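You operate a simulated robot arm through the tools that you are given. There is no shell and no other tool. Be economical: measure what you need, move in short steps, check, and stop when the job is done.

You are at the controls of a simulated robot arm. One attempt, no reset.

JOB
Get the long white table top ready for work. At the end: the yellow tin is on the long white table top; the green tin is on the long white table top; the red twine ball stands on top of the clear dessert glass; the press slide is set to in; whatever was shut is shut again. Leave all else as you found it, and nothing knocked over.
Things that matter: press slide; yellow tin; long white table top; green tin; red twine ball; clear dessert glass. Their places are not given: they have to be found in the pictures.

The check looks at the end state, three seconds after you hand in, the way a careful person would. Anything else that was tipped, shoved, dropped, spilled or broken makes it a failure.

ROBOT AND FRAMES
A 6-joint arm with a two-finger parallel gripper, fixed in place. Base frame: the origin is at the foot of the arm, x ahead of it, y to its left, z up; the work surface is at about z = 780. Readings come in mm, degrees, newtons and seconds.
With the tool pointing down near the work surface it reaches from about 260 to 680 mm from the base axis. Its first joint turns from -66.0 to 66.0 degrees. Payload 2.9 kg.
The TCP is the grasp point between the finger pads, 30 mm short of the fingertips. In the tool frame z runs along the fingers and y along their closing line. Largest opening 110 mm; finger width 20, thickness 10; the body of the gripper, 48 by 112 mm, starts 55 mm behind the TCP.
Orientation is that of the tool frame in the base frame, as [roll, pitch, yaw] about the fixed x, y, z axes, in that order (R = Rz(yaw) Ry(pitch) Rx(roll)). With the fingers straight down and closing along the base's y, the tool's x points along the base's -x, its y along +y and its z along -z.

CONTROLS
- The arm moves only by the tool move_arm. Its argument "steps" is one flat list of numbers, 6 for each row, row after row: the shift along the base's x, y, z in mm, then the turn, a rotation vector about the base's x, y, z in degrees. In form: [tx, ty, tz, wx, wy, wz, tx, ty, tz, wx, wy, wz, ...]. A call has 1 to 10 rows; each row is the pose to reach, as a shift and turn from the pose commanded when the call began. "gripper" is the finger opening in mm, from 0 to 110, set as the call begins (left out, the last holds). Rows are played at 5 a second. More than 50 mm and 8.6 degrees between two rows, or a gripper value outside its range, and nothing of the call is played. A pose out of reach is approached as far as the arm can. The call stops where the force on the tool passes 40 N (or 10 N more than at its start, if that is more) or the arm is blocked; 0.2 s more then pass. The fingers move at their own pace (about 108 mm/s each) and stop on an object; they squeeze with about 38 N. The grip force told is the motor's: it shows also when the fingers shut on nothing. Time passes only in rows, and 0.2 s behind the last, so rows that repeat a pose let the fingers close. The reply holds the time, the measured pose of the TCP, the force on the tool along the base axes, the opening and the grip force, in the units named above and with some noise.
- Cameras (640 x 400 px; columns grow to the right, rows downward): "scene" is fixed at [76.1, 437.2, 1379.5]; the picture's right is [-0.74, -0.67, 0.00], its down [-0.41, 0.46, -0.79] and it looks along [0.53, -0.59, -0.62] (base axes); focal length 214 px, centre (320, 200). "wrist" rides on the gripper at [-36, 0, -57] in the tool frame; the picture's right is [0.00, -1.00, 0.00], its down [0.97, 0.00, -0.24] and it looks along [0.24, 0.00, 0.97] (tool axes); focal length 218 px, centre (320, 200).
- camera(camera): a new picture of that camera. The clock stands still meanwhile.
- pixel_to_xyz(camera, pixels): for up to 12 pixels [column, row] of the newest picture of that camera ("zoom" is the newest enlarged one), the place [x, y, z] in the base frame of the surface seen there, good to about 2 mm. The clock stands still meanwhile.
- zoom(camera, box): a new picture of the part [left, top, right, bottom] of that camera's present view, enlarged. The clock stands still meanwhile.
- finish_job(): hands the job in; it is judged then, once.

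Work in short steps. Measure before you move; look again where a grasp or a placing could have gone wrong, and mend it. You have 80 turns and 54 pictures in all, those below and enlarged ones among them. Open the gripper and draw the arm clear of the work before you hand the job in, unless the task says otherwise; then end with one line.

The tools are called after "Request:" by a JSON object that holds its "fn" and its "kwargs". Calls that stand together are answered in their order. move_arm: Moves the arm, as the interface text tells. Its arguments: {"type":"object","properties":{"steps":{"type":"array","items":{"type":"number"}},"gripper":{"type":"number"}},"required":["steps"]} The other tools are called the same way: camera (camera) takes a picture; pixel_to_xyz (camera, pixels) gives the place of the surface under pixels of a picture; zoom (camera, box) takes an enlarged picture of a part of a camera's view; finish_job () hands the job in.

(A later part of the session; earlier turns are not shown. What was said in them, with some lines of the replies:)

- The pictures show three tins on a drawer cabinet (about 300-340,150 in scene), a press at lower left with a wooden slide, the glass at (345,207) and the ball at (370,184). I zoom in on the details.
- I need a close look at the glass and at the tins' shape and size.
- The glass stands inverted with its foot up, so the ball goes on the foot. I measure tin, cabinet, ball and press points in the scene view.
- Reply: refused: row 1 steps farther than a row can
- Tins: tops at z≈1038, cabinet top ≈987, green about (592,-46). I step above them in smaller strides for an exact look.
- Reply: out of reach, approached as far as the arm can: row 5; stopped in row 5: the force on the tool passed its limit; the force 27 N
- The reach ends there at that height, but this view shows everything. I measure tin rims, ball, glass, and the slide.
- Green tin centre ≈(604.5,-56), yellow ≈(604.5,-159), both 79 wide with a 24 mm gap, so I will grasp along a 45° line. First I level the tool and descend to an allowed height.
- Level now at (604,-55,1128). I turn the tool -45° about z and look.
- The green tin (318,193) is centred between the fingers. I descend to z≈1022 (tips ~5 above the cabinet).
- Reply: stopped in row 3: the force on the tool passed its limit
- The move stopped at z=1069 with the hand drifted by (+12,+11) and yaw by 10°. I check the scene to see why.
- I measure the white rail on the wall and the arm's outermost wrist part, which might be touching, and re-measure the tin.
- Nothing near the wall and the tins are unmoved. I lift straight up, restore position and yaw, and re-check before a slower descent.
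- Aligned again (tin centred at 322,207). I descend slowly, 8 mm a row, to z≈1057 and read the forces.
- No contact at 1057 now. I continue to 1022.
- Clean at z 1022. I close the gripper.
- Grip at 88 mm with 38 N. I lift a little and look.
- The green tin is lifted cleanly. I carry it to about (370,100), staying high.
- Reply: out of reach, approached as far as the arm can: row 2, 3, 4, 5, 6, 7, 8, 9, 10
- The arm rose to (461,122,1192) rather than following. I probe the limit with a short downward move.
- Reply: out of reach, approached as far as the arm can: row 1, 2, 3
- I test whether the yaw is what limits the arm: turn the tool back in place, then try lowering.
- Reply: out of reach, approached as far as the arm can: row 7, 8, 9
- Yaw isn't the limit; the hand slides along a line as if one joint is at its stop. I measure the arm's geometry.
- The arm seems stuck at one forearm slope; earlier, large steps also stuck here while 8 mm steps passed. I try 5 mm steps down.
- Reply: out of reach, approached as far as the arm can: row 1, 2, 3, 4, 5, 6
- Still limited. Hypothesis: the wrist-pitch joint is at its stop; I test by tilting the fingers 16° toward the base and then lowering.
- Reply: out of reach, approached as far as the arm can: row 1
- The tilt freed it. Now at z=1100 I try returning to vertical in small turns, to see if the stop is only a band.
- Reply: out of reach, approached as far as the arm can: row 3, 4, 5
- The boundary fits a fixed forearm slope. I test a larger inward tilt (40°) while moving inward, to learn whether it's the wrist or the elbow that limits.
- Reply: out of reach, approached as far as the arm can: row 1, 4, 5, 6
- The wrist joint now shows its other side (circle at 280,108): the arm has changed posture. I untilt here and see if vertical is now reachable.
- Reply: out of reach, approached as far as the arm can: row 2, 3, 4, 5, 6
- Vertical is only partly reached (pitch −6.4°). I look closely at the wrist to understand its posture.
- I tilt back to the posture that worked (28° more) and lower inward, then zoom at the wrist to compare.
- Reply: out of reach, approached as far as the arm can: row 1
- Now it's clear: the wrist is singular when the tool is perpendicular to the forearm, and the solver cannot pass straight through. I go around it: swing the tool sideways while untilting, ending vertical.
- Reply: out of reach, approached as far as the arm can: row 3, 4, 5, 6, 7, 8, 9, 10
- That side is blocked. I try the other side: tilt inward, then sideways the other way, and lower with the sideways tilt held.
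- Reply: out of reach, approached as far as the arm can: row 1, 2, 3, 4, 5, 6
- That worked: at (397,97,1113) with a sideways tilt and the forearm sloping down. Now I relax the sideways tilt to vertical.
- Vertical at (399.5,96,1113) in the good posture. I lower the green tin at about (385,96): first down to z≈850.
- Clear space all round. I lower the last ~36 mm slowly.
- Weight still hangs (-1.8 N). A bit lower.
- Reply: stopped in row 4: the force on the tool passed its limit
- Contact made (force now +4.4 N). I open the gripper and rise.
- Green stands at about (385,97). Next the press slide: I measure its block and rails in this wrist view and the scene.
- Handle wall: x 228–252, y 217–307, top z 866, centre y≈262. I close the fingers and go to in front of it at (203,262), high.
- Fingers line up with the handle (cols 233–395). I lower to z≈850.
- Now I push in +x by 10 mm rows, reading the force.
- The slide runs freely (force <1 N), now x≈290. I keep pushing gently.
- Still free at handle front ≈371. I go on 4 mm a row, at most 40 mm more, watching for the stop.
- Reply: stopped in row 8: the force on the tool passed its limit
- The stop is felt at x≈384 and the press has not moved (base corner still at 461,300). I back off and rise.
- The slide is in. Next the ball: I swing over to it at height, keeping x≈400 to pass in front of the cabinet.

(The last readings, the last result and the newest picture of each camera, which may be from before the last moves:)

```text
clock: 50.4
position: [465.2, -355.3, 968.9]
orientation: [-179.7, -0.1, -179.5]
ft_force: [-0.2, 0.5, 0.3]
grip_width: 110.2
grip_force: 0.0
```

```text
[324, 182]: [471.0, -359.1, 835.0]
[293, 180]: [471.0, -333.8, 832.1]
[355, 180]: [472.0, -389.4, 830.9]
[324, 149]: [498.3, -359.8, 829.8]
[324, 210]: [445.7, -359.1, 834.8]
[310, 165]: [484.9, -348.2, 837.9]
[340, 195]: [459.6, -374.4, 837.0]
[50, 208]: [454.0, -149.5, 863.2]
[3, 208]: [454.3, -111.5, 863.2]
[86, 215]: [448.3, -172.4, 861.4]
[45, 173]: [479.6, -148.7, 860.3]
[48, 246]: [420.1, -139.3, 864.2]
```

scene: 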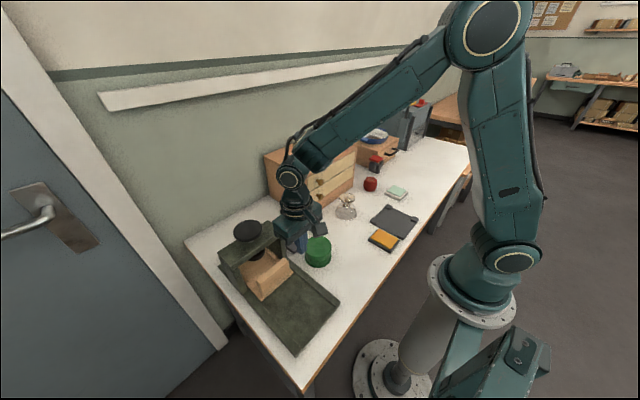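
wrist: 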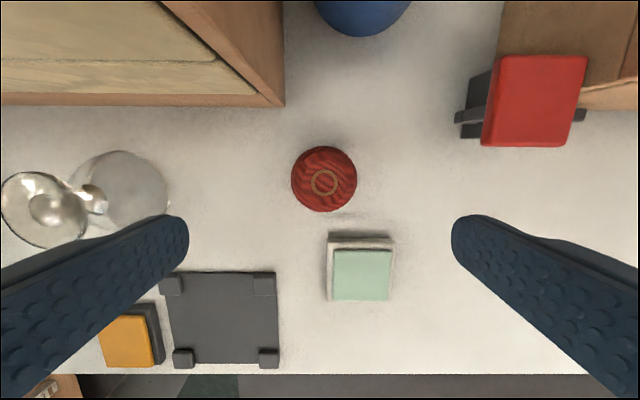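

Ball centre ≈(472,-361), top 836, flat; glass foot centre ≈(450.5,-142), z 863, 60 wide. I centre on the ball and descend to z≈815.

Request:
{"fn": "move_arm", "kwargs": {"steps": [6.5, -5.5, -25, 0, 0, 0, 6.5, -5.5, -55, 0, 0, 0, 6.5, -5.5, -85, 0, 0, 0, 6.5, -5.5, -110, 0, 0, 0, 6.5, -5.5, -130, 0, 0, 0, 6.5, -5.5, -145, 0, 0, 0, 6.5, -5.5, -154, 0, 0, 0, 6.5, -5.5, -154, 0, 0, 0]}}

Request:
{"fn": "move_arm", "kwargs": {"steps": [0, 0, 0, 0, 0, 0, 0, 0, 0, 0, 0, 0, 0, 0, 0, 0, 0, 0, 0, 0, 0, 0, 0, 0], "gripper": 48}}

```text
clock: 52.2
position: [470.4, -362.3, 816.4]
orientation: [-179.7, 0.1, -179.5]
ft_force: [-0.2, 0.3, 0.6]
grip_width: 110.0
grip_force: 0.1
```

```text
clock: 53.2
position: [471.2, -361.5, 816.2]
orientation: [-179.7, -0.1, -179.5]
ft_force: [0.1, 0.4, -0.1]
grip_width: 62.1
grip_force: 38.0
```

Ball held at 62 mm. I lift it and carry it over to the glass.

Request:
{"fn": "move_arm", "kwargs": {"steps": [0, 0, 10, 0, 0, 0, 0, 0, 30, 0, 0, 0, 0, 0, 60, 0, 0, 0, -5, 10, 95, 0, 0, 0, -10, 40, 125, 0, 0, 0, -15, 80, 130, 0, 0, 0, -18, 120, 130, 0, 0, 0, -20, 160, 130, 0, 0, 0, -21, 195, 130, 0, 0, 0, -21, 219, 130, 0, 0, 0]}}

Request:
{"fn": "camera", "kwargs": {"camera": "wrist"}}

Request:
{"fn": "zoom", "kwargs": {"camera": "scene", "box": [290, 140, 418, 220]}}

```text
clock: 55.4
position: [450.3, -140.7, 945.7]
orientation: [-179.7, -0.1, -179.6]
ft_force: [1.0, 0.9, -0.7]
grip_width: 62.2
grip_force: 37.9
```

```text
18 pictures are left
```

wrist: 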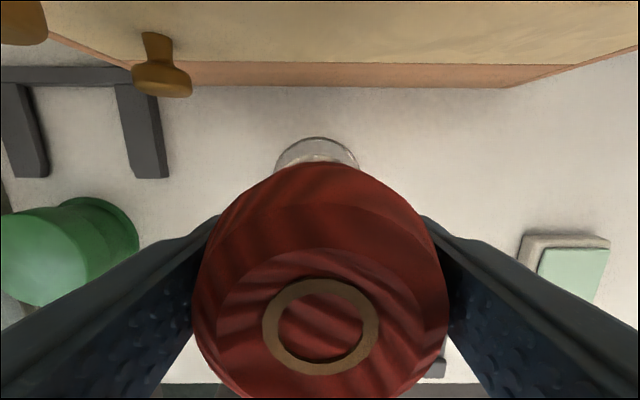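

```text
5.00 times, centred on (354, 180) of scene
```

zoom: 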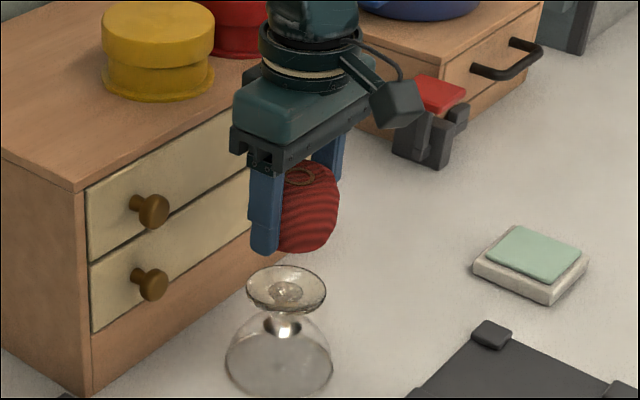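

The ball is centred in the hand (ring at 320,325). I re-measure the glass foot and ball from the scene zoom to check alignment.

Request:
{"fn": "pixel_to_xyz", "kwargs": {"camera": "zoom", "pixels": [[249, 290], [324, 290], [286, 268], [286, 309], [262, 275], [312, 305], [305, 245], [325, 215], [335, 200], [270, 310], [310, 273]]}}

```text
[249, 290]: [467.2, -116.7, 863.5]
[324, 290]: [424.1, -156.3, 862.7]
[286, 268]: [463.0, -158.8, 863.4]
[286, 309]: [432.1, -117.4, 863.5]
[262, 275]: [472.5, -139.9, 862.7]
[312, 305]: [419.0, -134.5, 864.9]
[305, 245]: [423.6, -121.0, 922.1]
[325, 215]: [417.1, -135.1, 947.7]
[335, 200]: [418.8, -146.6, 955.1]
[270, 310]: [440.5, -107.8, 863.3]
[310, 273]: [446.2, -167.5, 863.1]
```

Foot centre averages ≈(447.5,-139). I shift (-2.8,+1.7) and lower to just above the foot (TCP ≈902).

Request:
{"fn": "move_arm", "kwargs": {"steps": [-2.8, 1.7, -5, 0, 0, 0, -2.8, 1.7, -15, 0, 0, 0, -2.8, 1.7, -25, 0, 0, 0, -2.8, 1.7, -34, 0, 0, 0, -2.8, 1.7, -40, 0, 0, 0, -2.8, 1.7, -43.5, 0, 0, 0, -2.8, 1.7, -43.5, 0, 0, 0]}}

Request:
{"fn": "zoom", "kwargs": {"camera": "scene", "box": [310, 165, 390, 225]}}

```text
clock: 57.0
position: [448.6, -140.6, 901.7]
orientation: [-179.7, -0.1, -179.4]
ft_force: [-0.1, 0.3, -0.1]
grip_width: 62.3
grip_force: 38.0
```

```text
6.67 times, centred on (350, 195) of scene
```

zoom: 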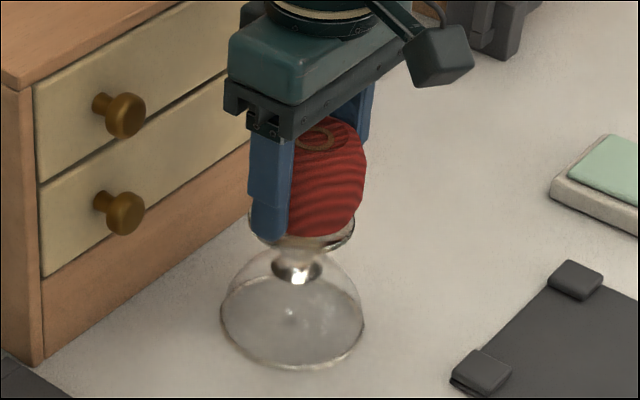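

Ball sits squarely over the foot. I lower in sub-millimetre steps to contact.

Request:
{"fn": "move_arm", "kwargs": {"steps": [0, 0, -0.8, 0, 0, 0, 0, 0, -1.6, 0, 0, 0, 0, 0, -2.2, 0, 0, 0, 0, 0, -2.2, 0, 0, 0]}}

```text
clock: 58.0
position: [448.9, -140.0, 898.7]
orientation: [-179.7, 0.0, -179.6]
ft_force: [-0.1, 0.2, 0.2]
grip_width: 62.3
grip_force: 37.6
```

Request:
{"fn": "move_arm", "kwargs": {"steps": [0, 0, -0.6, 0, 0, 0, 0, 0, -1.1, 0, 0, 0, 0, 0, -1.1, 0, 0, 0]}}

```text
clock: 58.8
position: [449.3, -142.1, 899.2]
orientation: [-179.8, 0.0, -179.6]
ft_force: [-0.9, -0.3, 3.9]
grip_width: 62.3
grip_force: 38.7
```

Contact (3.9 N). I release and rise straight up.

Request:
{"fn": "move_arm", "kwargs": {"steps": [0, 0, 0.3, 0, 0, 0, 0, 0, 0.3, 0, 0, 0, 0, 0, 0.3, 0, 0, 0, 0, 0, 15, 0, 0, 0, 0, 0, 40, 0, 0, 0, 0, 0, 75, 0, 0, 0, 0, 0, 110, 0, 0, 0], "gripper": 100}}

Request:
{"fn": "zoom", "kwargs": {"camera": "scene", "box": [310, 165, 390, 225]}}

```text
clock: 60.4
position: [446.7, -139.6, 1009.3]
orientation: [-179.7, 0.0, -179.5]
ft_force: [-0.2, -0.3, -0.1]
grip_width: 99.7
grip_force: 0.0
```

```text
6.67 times, centred on (350, 195) of scene
```

zoom: 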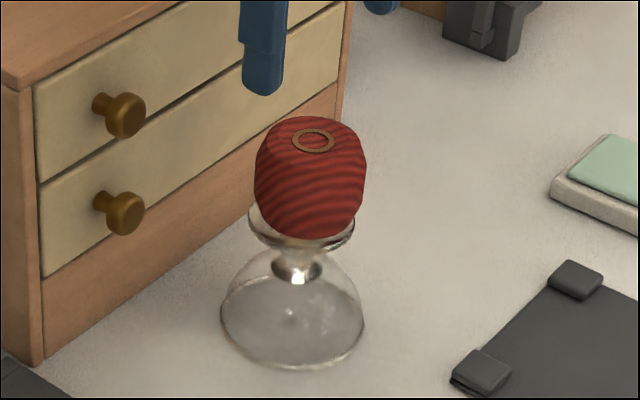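

The ball stands on the glass. Now the yellow tin: I rise to z≈1085 and yaw −36° for a grasp line clear of the red tin.

Request:
{"fn": "move_arm", "kwargs": {"steps": [0, 0, 18, 0, 0, -7.2, 0, 0, 36, 0, 0, -14.4, 0, 0, 54, 0, 0, -21.6, 0, 0, 70, 0, 0, -28.8, 0, 0, 76, 0, 0, -36, 0, 0, 76, 0, 0, -36], "gripper": 106}}

Request:
{"fn": "move_arm", "kwargs": {"steps": [10, 0, 0, -1, -3.9, 0, 25, -2, 0, -2, -7.7, 0, 45, -5, 0, -2.5, -9.7, 0, 70, -9, 0, -2.5, -9.7, 0, 95, -13, 0, -2.5, -9.7, 0, 120, -16, 0, -2.5, -9.7, 0, 140, -18, 0, -2.5, -9.7, 0, 156, -19.5, 0, -2.5, -9.7, 0, 156, -19.5, 0, -2.5, -9.7, 0]}}

Request:
{"fn": "camera", "kwargs": {"camera": "wrist"}}

```text
clock: 61.8
position: [448.4, -141.7, 1083.5]
orientation: [-179.7, 0.0, 144.3]
ft_force: [0.6, 0.2, 0.1]
grip_width: 105.8
grip_force: 0.1
```

```text
clock: 63.8
position: [604.5, -162.0, 1087.2]
orientation: [176.7, 9.3, 144.1]
ft_force: [-0.8, -0.8, -0.6]
grip_width: 106.0
grip_force: 0.1
```

```text
14 pictures are left
```

wrist: 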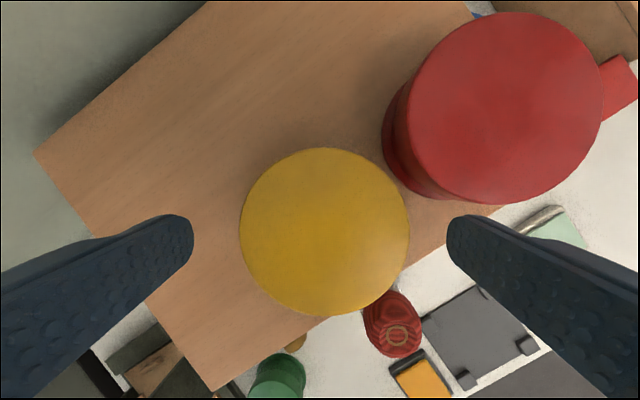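

Reached (604.5,-162,1087) with the small outward tilt. I measure the lid edges in this view.

Request:
{"fn": "pixel_to_xyz", "kwargs": {"camera": "wrist", "pixels": [[243, 231], [407, 231], [325, 150], [325, 313], [267, 173], [383, 289], [267, 289], [383, 173], [390, 130], [420, 150]]}}

```text
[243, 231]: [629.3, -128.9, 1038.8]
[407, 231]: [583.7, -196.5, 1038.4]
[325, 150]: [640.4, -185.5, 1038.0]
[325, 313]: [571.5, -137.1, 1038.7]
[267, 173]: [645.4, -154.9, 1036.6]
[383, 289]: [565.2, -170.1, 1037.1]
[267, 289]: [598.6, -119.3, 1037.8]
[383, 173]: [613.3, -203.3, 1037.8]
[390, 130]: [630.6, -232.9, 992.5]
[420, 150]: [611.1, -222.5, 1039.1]
```

Tin centre (606,-162). I descend slowly to z≈1023.

Request:
{"fn": "move_arm", "kwargs": {"steps": [1.5, 0, -8, 0, 0, 0, 1.5, 0, -16, 0, 0, 0, 1.5, 0, -24, 0, 0, 0, 1.5, 0, -32, 0, 0, 0, 1.5, 0, -40, 0, 0, 0, 1.5, 0, -48, 0, 0, 0, 1.5, 0, -56, 0, 0, 0, 1.5, 0, -63, 0, 0, 0, 1.5, 0, -63, 0, 0, 0]}}

```text
clock: 65.8
position: [607.4, -161.8, 1022.5]
orientation: [176.7, 9.3, 144.1]
ft_force: [-1.7, 0.1, 4.6]
grip_width: 106.3
grip_force: 0.0
```

A light contact (4.6 N). I raise 2.5 mm, then close.

Request:
{"fn": "move_arm", "kwargs": {"steps": [-0.8, 0, 2.5, 0, 0, 0, -0.8, 0, 2.5, 0, 0, 0]}}

Request:
{"fn": "move_arm", "kwargs": {"steps": [0, 0, 0, 0, 0, 0, 0, 0, 0, 0, 0, 0, 0, 0, 0, 0, 0, 0, 0, 0, 0, 0, 0, 0], "gripper": 70}}

Request:
{"fn": "camera", "kwargs": {"camera": "wrist"}}

```text
clock: 66.4
position: [604.7, -161.5, 1024.3]
orientation: [176.7, 9.3, 144.1]
ft_force: [0.0, -0.2, -1.0]
grip_width: 106.1
grip_force: 0.2
```

```text
clock: 67.4
position: [604.2, -161.4, 1024.2]
orientation: [176.7, 9.3, 144.1]
ft_force: [-2.3, -0.2, 2.9]
grip_width: 90.5
grip_force: 20.6
```

```text
13 pictures are left
```

wrist: 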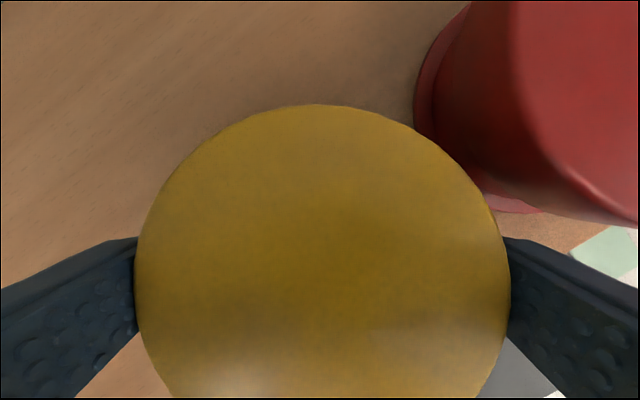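

Gripped at 90.5 mm though the grip reads lower (20.6 N). I lift slowly a little and look.

Request:
{"fn": "move_arm", "kwargs": {"steps": [0, 0, 0, 0, 0, 0, 0, 0, 3, 0, 0, 0, 0, 0, 6, 0, 0, 0, 0, 0, 12, 0, 0, 0, 0, 0, 18, 0, 0, 0, 0, 0, 18, 0, 0, 0]}}

Request:
{"fn": "zoom", "kwargs": {"camera": "scene", "box": [270, 90, 366, 180]}}

```text
clock: 68.8
position: [605.5, -161.4, 1040.3]
orientation: [176.7, 9.3, 144.1]
ft_force: [-1.1, 0.2, -0.4]
grip_width: 88.7
grip_force: 37.8
```

```text
4.44 times, centred on (318, 135) of scene
```

zoom: 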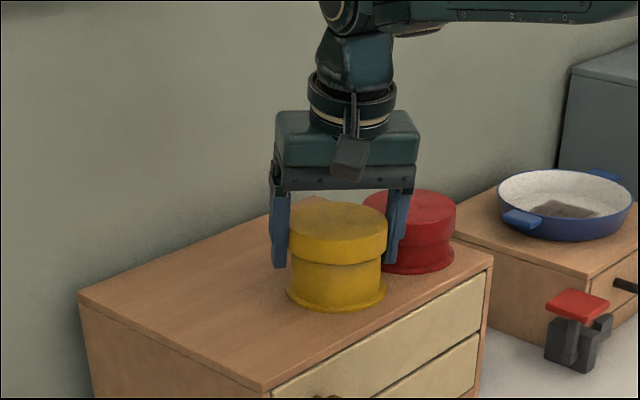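

I check whether the tin actually rose.

Request:
{"fn": "pixel_to_xyz", "kwargs": {"camera": "zoom", "pixels": [[340, 220], [340, 210], [310, 220], [370, 220], [336, 304], [310, 300], [365, 300], [336, 255], [420, 262], [336, 320]]}}

```text
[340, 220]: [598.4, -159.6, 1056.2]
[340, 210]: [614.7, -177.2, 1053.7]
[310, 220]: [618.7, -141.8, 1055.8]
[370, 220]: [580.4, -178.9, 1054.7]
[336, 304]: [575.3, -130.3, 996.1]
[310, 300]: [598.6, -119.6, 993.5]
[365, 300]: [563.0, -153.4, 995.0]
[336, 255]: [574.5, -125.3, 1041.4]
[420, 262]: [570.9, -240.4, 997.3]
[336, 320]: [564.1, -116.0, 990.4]
```

The tin rose with the hand (top 1055). I rise further and bring it inward, keeping the orientation, to (390,-20).

Request:
{"fn": "move_arm", "kwargs": {"steps": [-3, 2, 12, 0, 0, 0, -8, 5, 25, 0, 0, 0, -25, 15, 35, 0, 0, 0, -50, 32, 38, 0, 0, 0, -80, 52, 38, 0, 0, 0, -110, 72, 38, 0, 0, 0, -140, 92, 36, 0, 0, 0, -170, 112, 34, 0, 0, 0, -198, 130, 30, 0, 0, 0, -215, 141, 25, 0, 0, 0]}}

Request:
{"fn": "move_arm", "kwargs": {"steps": [0, 0, -25, 0, 0, 0, 0, 0, -55, 0, 0, 0, 0, 0, -85, 0, 0, 0, 0, 0, -115, 0, 0, 0, 0, 0, -145, 0, 0, 0, 0, 0, -170, 0, 0, 0, 0, 0, -190, 0, 0, 0, 0, 0, -205, 0, 0, 0, 0, 0, -205, 0, 0, 0]}}

Request:
{"fn": "camera", "kwargs": {"camera": "scene"}}

```text
clock: 71.0
position: [386.5, -19.8, 1067.0]
orientation: [176.7, 9.3, 144.2]
ft_force: [-0.3, 1.0, -1.1]
grip_width: 88.2
grip_force: 37.6
```

```text
clock: 73.0
position: [390.2, -18.9, 860.5]
orientation: [176.7, 9.3, 144.2]
ft_force: [0.5, -0.2, -0.2]
grip_width: 88.5
grip_force: 37.8
```

```text
11 pictures are left
```

scene: 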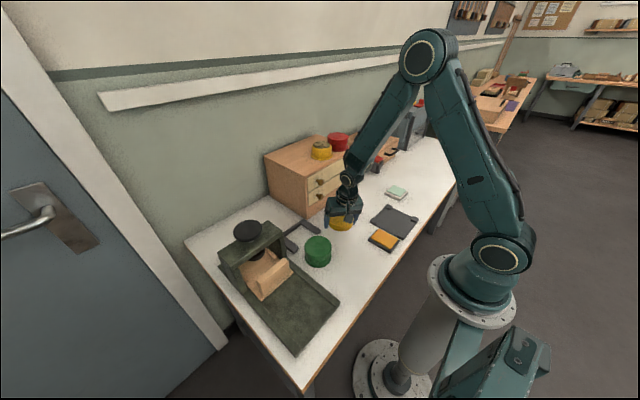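

A yellow body remains on the cabinet (320,150): I may have pulled only the lid. I zoom on both.

Request:
{"fn": "zoom", "kwargs": {"camera": "scene", "box": [280, 120, 380, 182]}}

Request:
{"fn": "zoom", "kwargs": {"camera": "scene", "box": [290, 180, 386, 276]}}

```text
6.40 times, centred on (330, 151) of scene
```

zoom: 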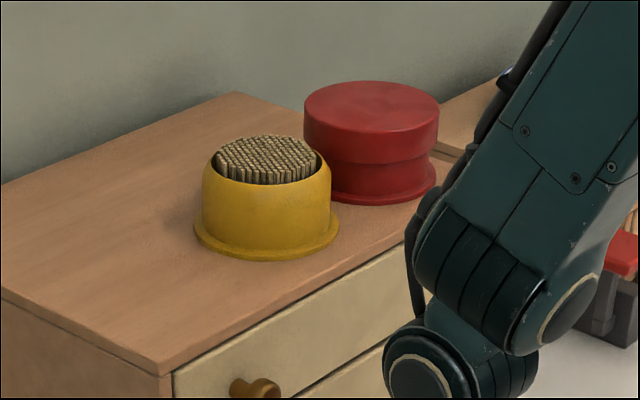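

```text
4.17 times, centred on (338, 228) of scene
```

zoom: 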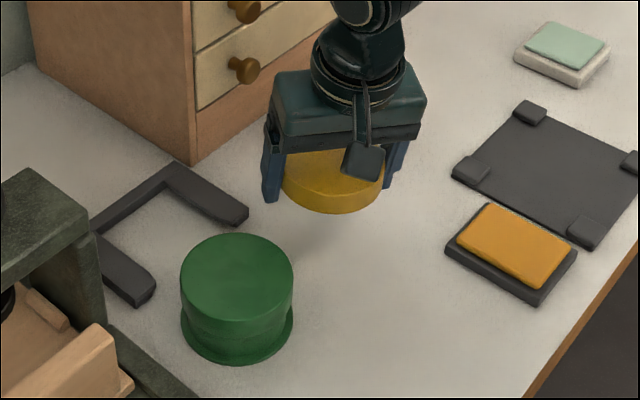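

The lid came off; the body with its sticks stands on the cabinet. Best is to reseat the lid by reversing the path. I measure the body rim and the lid's place in the hand first.

Request:
{"fn": "pixel_to_xyz", "kwargs": {"camera": "scene", "pixels": [[311.3, 156], [332.4, 155.2], [321.1, 159.6], [315, 158.6], [328, 158.6], [321, 146], [314, 143], [328.5, 143], [321, 152.5], [316, 152]]}}

Request:
{"fn": "camera", "kwargs": {"camera": "wrist"}}

```text
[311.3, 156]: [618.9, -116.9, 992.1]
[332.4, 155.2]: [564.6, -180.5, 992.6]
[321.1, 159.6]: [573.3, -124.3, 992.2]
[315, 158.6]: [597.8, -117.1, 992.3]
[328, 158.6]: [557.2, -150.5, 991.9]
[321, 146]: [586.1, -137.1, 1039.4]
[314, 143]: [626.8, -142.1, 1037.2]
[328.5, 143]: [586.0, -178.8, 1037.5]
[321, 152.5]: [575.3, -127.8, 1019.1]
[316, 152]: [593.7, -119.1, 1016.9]
```

```text
8 pictures are left
```

wrist: 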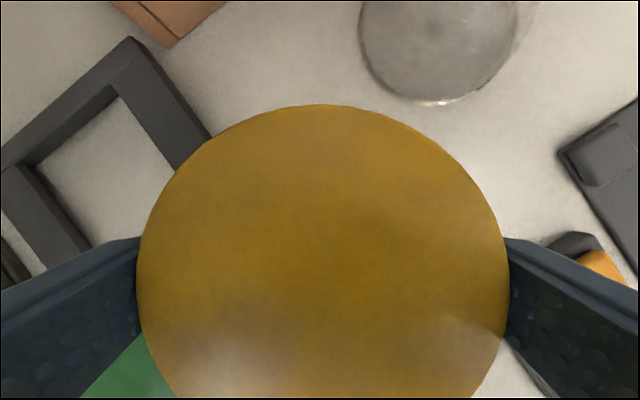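

Lid lies in the hand exactly as before the lift (edge rows/cols identical), and the body hasn't shifted. I retrace the path exactly: up, then back over the body.

Request:
{"fn": "move_arm", "kwargs": {"steps": [0, 0, 15, 0, 0, 0, 0, 0, 40, 0, 0, 0, 0, 0, 70, 0, 0, 0, 0, 0, 100, 0, 0, 0, 0, 0, 130, 0, 0, 0, 0, 0, 160, 0, 0, 0, 0, 0, 190, 0, 0, 0, 0, 0, 205, 0, 0, 0, 0, 0, 205, 0, 0, 0]}}

Request:
{"fn": "move_arm", "kwargs": {"steps": [17, -11, 5, 0, 0, 0, 45, -29, 9, 0, 0, 0, 75, -49, 11, 0, 0, 0, 105, -69, 13, 0, 0, 0, 135, -89, 13, 0, 0, 0, 165, -109, 13, 0, 0, 0, 190, -126, 13, 0, 0, 0, 207, -136, 13, 0, 0, 0, 215, -141, 13, 0, 0, 0, 215, -141, 13, 0, 0, 0]}}

```text
clock: 75.0
position: [389.4, -19.2, 1066.6]
orientation: [176.6, 9.3, 144.1]
ft_force: [0.2, 0.3, -0.8]
grip_width: 88.5
grip_force: 37.9
```

```text
clock: 77.2
position: [604.3, -160.9, 1079.9]
orientation: [176.6, 9.3, 144.3]
ft_force: [0.3, -0.4, -0.8]
grip_width: 88.8
grip_force: 38.0
```

Back above the body at (604.3,-161,1080). I lower slowly, stopping 2 mm short of the original seat.

Request:
{"fn": "move_arm", "kwargs": {"steps": [0, 0, -10, 0, 0, 0, 0, 0, -20, 0, 0, 0, 0, 0, -28, 0, 0, 0, 0, 0, -34, 0, 0, 0, 0, 0, -39, 0, 0, 0, 0, 0, -44, 0, 0, 0, 0, 0, -48, 0, 0, 0, 0, 0, -51, 0, 0, 0, 0, 0, -54, 0, 0, 0]}}

```text
clock: 79.2
position: [605.4, -159.9, 1026.3]
orientation: [176.7, 9.3, 144.2]
ft_force: [0.0, 1.2, 3.6]
grip_width: 88.9
grip_force: 38.0
```

Light force 3.6 N; almost seated. I go the last 2–3 mm.

Request:
{"fn": "move_arm", "kwargs": {"steps": [0, 0, -1, 0, 0, 0, 0, 0, -2, 0, 0, 0, 0, 0, -2.6, 0, 0, 0, 0, 0, -2.6, 0, 0, 0]}}

Request:
{"fn": "zoom", "kwargs": {"camera": "scene", "box": [270, 90, 366, 180]}}

```text
clock: 80.2
position: [606.2, -160.0, 1025.4]
orientation: [176.7, 9.6, 144.2]
ft_force: [-5.5, 0.0, 21.3]
grip_width: 88.2
grip_force: 37.7
```

```text
4.44 times, centred on (318, 135) of scene
```

zoom: 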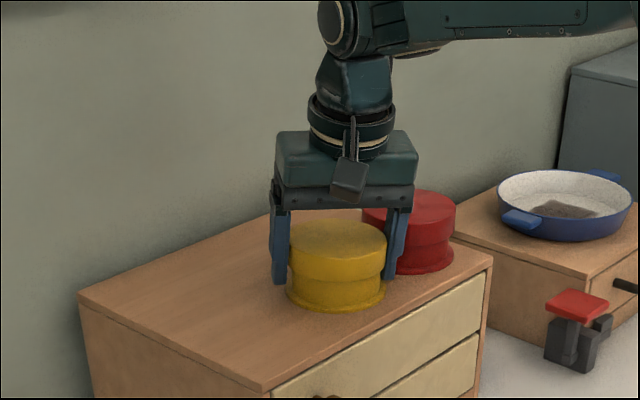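

It seats firmly (21 N). I check the lid's height and level.

Request:
{"fn": "pixel_to_xyz", "kwargs": {"camera": "zoom", "pixels": [[338, 238], [310, 238], [365, 238], [338, 226], [338, 250], [320, 230], [360, 246]]}}

```text
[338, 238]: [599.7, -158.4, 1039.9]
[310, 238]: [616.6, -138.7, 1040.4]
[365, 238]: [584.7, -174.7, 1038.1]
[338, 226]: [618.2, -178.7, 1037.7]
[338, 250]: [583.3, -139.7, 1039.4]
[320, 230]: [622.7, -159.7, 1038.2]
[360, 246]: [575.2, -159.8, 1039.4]
```

Lid top reads 1038–1040, as before. I open, untilt to ~3° and lower so the tips reach the bottom rim.

Request:
{"fn": "move_arm", "kwargs": {"steps": [0, 0, 1, 0, 0, 0, 0, 0, 1.5, 0, 0, 0, 0, 0, 1.5, 0.8, 3.1, 0, 0, -0.5, 0, 1.6, 6.3, 0, 0, -0.5, -2, 1.6, 6.3, 0, 0, -0.5, -4, 1.6, 6.3, 0, 0, -0.5, -4, 1.6, 6.3, 0], "gripper": 106}}

```text
clock: 81.8
position: [604.9, -161.0, 1019.2]
orientation: [179.1, 3.3, 144.4]
ft_force: [-1.1, -0.4, 6.2]
grip_width: 106.4
grip_force: 0.4
```

Tips just touch the cabinet (6 N). I raise 0.8 mm and close on rim and lid.

Request:
{"fn": "move_arm", "kwargs": {"steps": [0, 0, 0.8, 0, 0, 0, 0, 0, 0.8, 0, 0, 0]}}

Request:
{"fn": "move_arm", "kwargs": {"steps": [0, 0, 0, 0, 0, 0, 0, 0, 0, 0, 0, 0, 0, 0, 0, 0, 0, 0, 0, 0, 0, 0, 0, 0], "gripper": 70}}

```text
clock: 82.4
position: [605.4, -162.3, 1020.1]
orientation: [179.1, 3.2, 144.5]
ft_force: [-0.2, -0.9, 0.9]
grip_width: 106.4
grip_force: 0.4
```

```text
clock: 83.4
position: [604.3, -160.5, 1018.9]
orientation: [179.2, 3.2, 144.3]
ft_force: [0.0, 0.0, -0.5]
grip_width: 90.5
grip_force: 38.1
```

Gripped at 90.5 mm with full 38 N, i.e. on the rim. I lift gently 12 mm and check weight and picture.

Request:
{"fn": "move_arm", "kwargs": {"steps": [0, 0, 2, 0, 0, 0, 0, 0, 5, 0, 0, 0, 0, 0, 9, 0, 0, 0, -1, 0.5, 12, 0, 0, 0, -1, 0.5, 12, 0, 0, 0]}}

Request:
{"fn": "zoom", "kwargs": {"camera": "scene", "box": [270, 90, 366, 180]}}

Request:
{"fn": "pixel_to_xyz", "kwargs": {"camera": "zoom", "pixels": [[338, 226], [310, 226], [365, 226], [338, 214], [338, 238], [336, 300], [315, 298], [360, 298], [336, 297]]}}

```text
clock: 84.6
position: [603.5, -161.3, 1032.3]
orientation: [179.2, 3.3, 144.4]
ft_force: [0.3, 0.3, -2.1]
grip_width: 90.6
grip_force: 38.5
```

```text
4.44 times, centred on (318, 135) of scene
```

zoom: 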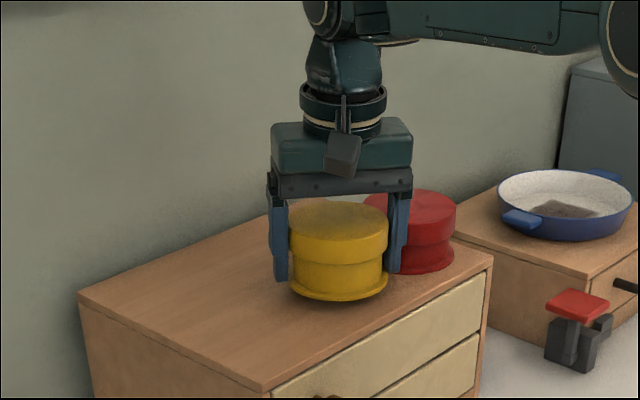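

```text
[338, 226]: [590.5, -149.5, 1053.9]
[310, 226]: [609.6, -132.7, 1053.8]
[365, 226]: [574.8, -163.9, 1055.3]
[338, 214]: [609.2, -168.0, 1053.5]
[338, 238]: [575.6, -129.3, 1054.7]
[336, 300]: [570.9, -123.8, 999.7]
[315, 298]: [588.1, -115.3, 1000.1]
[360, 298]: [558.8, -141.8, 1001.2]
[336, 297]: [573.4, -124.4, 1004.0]
```

The whole tin is up (-2.1 N, top 1054, level). I bring it inward smoothly over to (390,-20).

Request:
{"fn": "move_arm", "kwargs": {"steps": [-8, 5, 2, 0, 0, 0, -24, 15, 4, 0, 0, 0, -45, 29, 6, 0, 0, 0, -68, 44, 8, 0, 0, 0, -92, 60, 10, 0, 0, 0, -118, 77, 10, 0, 0, 0, -145, 95, 10, 0, 0, 0, -172, 113, 10, 0, 0, 0, -196, 129, 10, 0, 0, 0, -212, 140, 10, 0, 0, 0]}}

Request:
{"fn": "move_arm", "kwargs": {"steps": [0, 0, -12, 0, 0, 0, 0, 0, -34, 0, 0, 0, 0, 0, -58, 0, 0, 0, 0, 0, -82, 0, 0, 0, 0, 0, -106, 0, 0, 0, 0, 0, -130, 0, 0, 0, 0, 0, -154, 0, 0, 0, 0, 0, -176, 0, 0, 0, 0, 0, -190, 0, 0, 0, 0, 0, -198, 0, 0, 0]}}

Request:
{"fn": "camera", "kwargs": {"camera": "scene"}}

```text
clock: 86.8
position: [393.8, -19.0, 1044.8]
orientation: [179.1, 3.3, 144.4]
ft_force: [-0.5, 0.8, -2.1]
grip_width: 90.7
grip_force: 37.8
```

```text
clock: 89.0
position: [391.5, -20.8, 843.4]
orientation: [179.1, 3.3, 144.4]
ft_force: [-0.6, -0.2, -2.4]
grip_width: 90.7
grip_force: 38.0
```

```text
5 pictures are left
```

scene: 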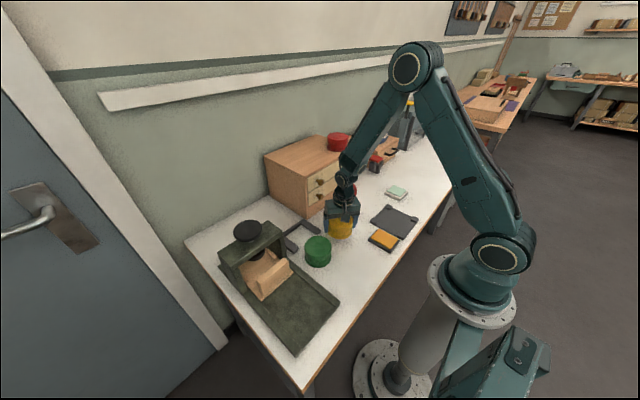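

Tin whole and held. I lower to about 817, then finely.

Request:
{"fn": "move_arm", "kwargs": {"steps": [0, 0, -8, 0, 0, 0, 0, 0, -16, 0, 0, 0, 0, 0, -22, 0, 0, 0, 0, 0, -26, 0, 0, 0, 0, 0, -26, 0, 0, 0]}}

Request:
{"fn": "move_arm", "kwargs": {"steps": [0, 0, -1, 0, 0, 0, 0, 0, -2, 0, 0, 0, 0, 0, -2.5, 0, 0, 0, 0, 0, -2.5, 0, 0, 0]}}

```text
clock: 90.2
position: [391.3, -20.0, 818.3]
orientation: [179.0, 3.4, 144.4]
ft_force: [0.6, 0.4, -1.8]
grip_width: 90.9
grip_force: 38.0
```

```text
clock: 91.2
position: [390.7, -19.5, 816.6]
orientation: [179.1, 3.2, 144.5]
ft_force: [0.0, -0.3, -1.9]
grip_width: 90.8
grip_force: 38.5
```

Request:
{"fn": "move_arm", "kwargs": {"steps": [0, 0, -0.8, 0, 0, 0, 0, 0, -1.6, 0, 0, 0, 0, 0, -1.6, 0, 0, 0]}}

```text
clock: 92.0
position: [392.1, -21.4, 814.4]
orientation: [179.0, 3.2, 144.3]
ft_force: [0.5, -0.3, -2.6]
grip_width: 90.8
grip_force: 37.9
```

Still hanging at 814.4 (-2.6 N). A little further.

Request:
{"fn": "move_arm", "kwargs": {"steps": [0, 0, -0.7, 0, 0, 0, 0, 0, -1.4, 0, 0, 0, 0, 0, -1.4, 0, 0, 0]}}

```text
clock: 92.8
position: [391.4, -20.9, 813.2]
orientation: [179.1, 3.3, 144.4]
ft_force: [-0.4, -0.2, -2.6]
grip_width: 90.9
grip_force: 38.1
```

Request:
{"fn": "move_arm", "kwargs": {"steps": [0, 0, -0.6, 0, 0, 0, 0, 0, -1.2, 0, 0, 0, 0, 0, -1.2, 0, 0, 0]}}

```text
clock: 93.6
position: [390.5, -19.5, 812.2]
orientation: [179.1, 3.1, 144.4]
ft_force: [-0.6, -0.5, 4.0]
grip_width: 90.8
grip_force: 37.9
```

Contact (+4 N). I open and rise slowly.

Request:
{"fn": "move_arm", "kwargs": {"steps": [0, 0, 0.5, 0, 0, 0, 0, 0, 0.5, 0, 0, 0, 0, 0, 0.5, 0, 0, 0, 0, 0, 12, 0, 0, 0, 0, 0, 30, 0, 0, 0, 0, 0, 60, 0, 0, 0, 0, 0, 95, 0, 0, 0, 0, 0, 130, 0, 0, 0], "gripper": 108}}

Request:
{"fn": "move_arm", "kwargs": {"steps": [0, 0, 20, -0.8, 3.1, 0, 0, 0, 45, -0.8, 3.1, 0, 0, 0, 75, -0.8, 3.1, 0, 0, 0, 110, -0.8, 3.1, 0, -20, 20, 140, -0.8, 3.1, 0, -40, 50, 160, -0.8, 3.1, 0, -50, 90, 170, -0.8, 3.1, 0, -60, 135, 180, -0.8, 3.1, 0]}}

Request:
{"fn": "zoom", "kwargs": {"camera": "scene", "box": [200, 130, 424, 310]}}

```text
clock: 95.4
position: [393.1, -21.4, 942.6]
orientation: [179.1, 3.2, 144.4]
ft_force: [-0.6, 0.5, 0.1]
grip_width: 108.3
grip_force: 0.0
```

```text
clock: 97.2
position: [331.0, 114.7, 1123.5]
orientation: [-178.5, 1.2, 144.5]
ft_force: [-0.1, -0.6, 0.5]
grip_width: 107.8
grip_force: 0.1
```

```text
2.22 times, centred on (312, 220) of scene
```

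zoom: 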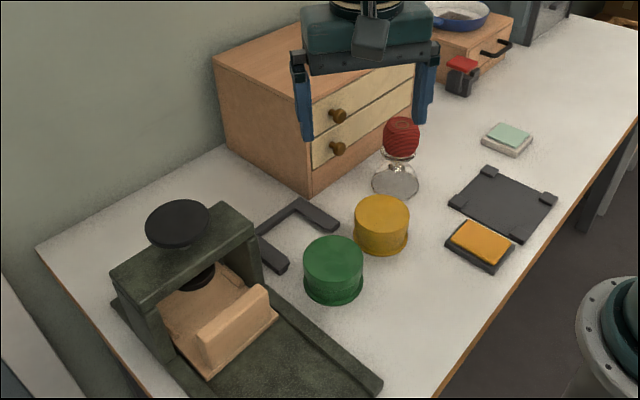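

All looks right. I check the lid heights of both tins and a close view.

Request:
{"fn": "zoom", "kwargs": {"camera": "scene", "box": [290, 170, 402, 270]}}

Request:
{"fn": "pixel_to_xyz", "kwargs": {"camera": "scene", "pixels": [[340, 224], [333, 224], [347, 224], [340, 220], [340, 229], [318, 244], [309, 244], [326, 244], [318, 239], [318, 250]]}}

```text
4.00 times, centred on (346, 220) of scene
```

zoom: 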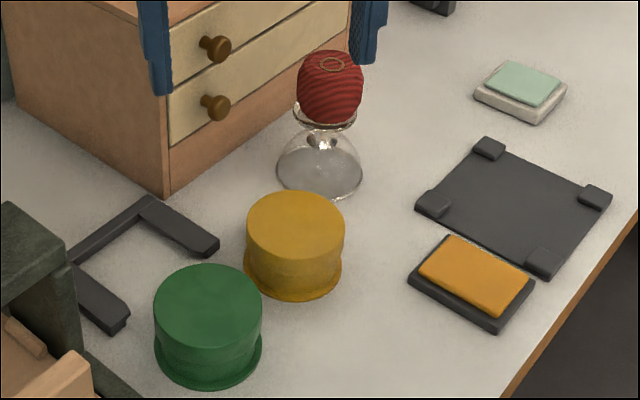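

```text
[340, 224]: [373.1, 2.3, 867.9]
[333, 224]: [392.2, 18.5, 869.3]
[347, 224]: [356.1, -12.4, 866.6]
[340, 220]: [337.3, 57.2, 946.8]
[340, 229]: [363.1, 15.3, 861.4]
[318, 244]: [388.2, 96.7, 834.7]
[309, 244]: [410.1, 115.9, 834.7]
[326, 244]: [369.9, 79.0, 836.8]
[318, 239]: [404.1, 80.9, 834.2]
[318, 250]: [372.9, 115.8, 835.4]
```

Those yellow readings came from the older full picture; I re-read on the new zoom.

Request:
{"fn": "pixel_to_xyz", "kwargs": {"camera": "zoom", "pixels": [[295, 220], [262, 220], [330, 220], [295, 200], [295, 245], [208, 300], [208, 275], [208, 325], [170, 300], [250, 300]]}}

```text
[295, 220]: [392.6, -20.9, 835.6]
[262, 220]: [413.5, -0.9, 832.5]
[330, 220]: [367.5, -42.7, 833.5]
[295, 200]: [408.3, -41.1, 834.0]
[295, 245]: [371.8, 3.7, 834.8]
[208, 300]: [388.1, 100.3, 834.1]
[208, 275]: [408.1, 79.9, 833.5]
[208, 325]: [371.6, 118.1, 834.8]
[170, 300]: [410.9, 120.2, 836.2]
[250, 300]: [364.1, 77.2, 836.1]
```

Both lids read level at z≈834, so each tin is shut on the white top. The ball is on the glass, the slide is in, the gripper is open and the arm is clear, so I hand in.

Request:
{"fn": "finish_job", "kwargs": {}}

```text
The job is handed in.
```

The job is handed in: the green and yellow tins stand lidded on the white table top, the red ball stands on the upturned dessert glass, and the press slide is pushed in to its stop. The yellow tin's lid came off during the first lift, so I put it back before moving the tin.
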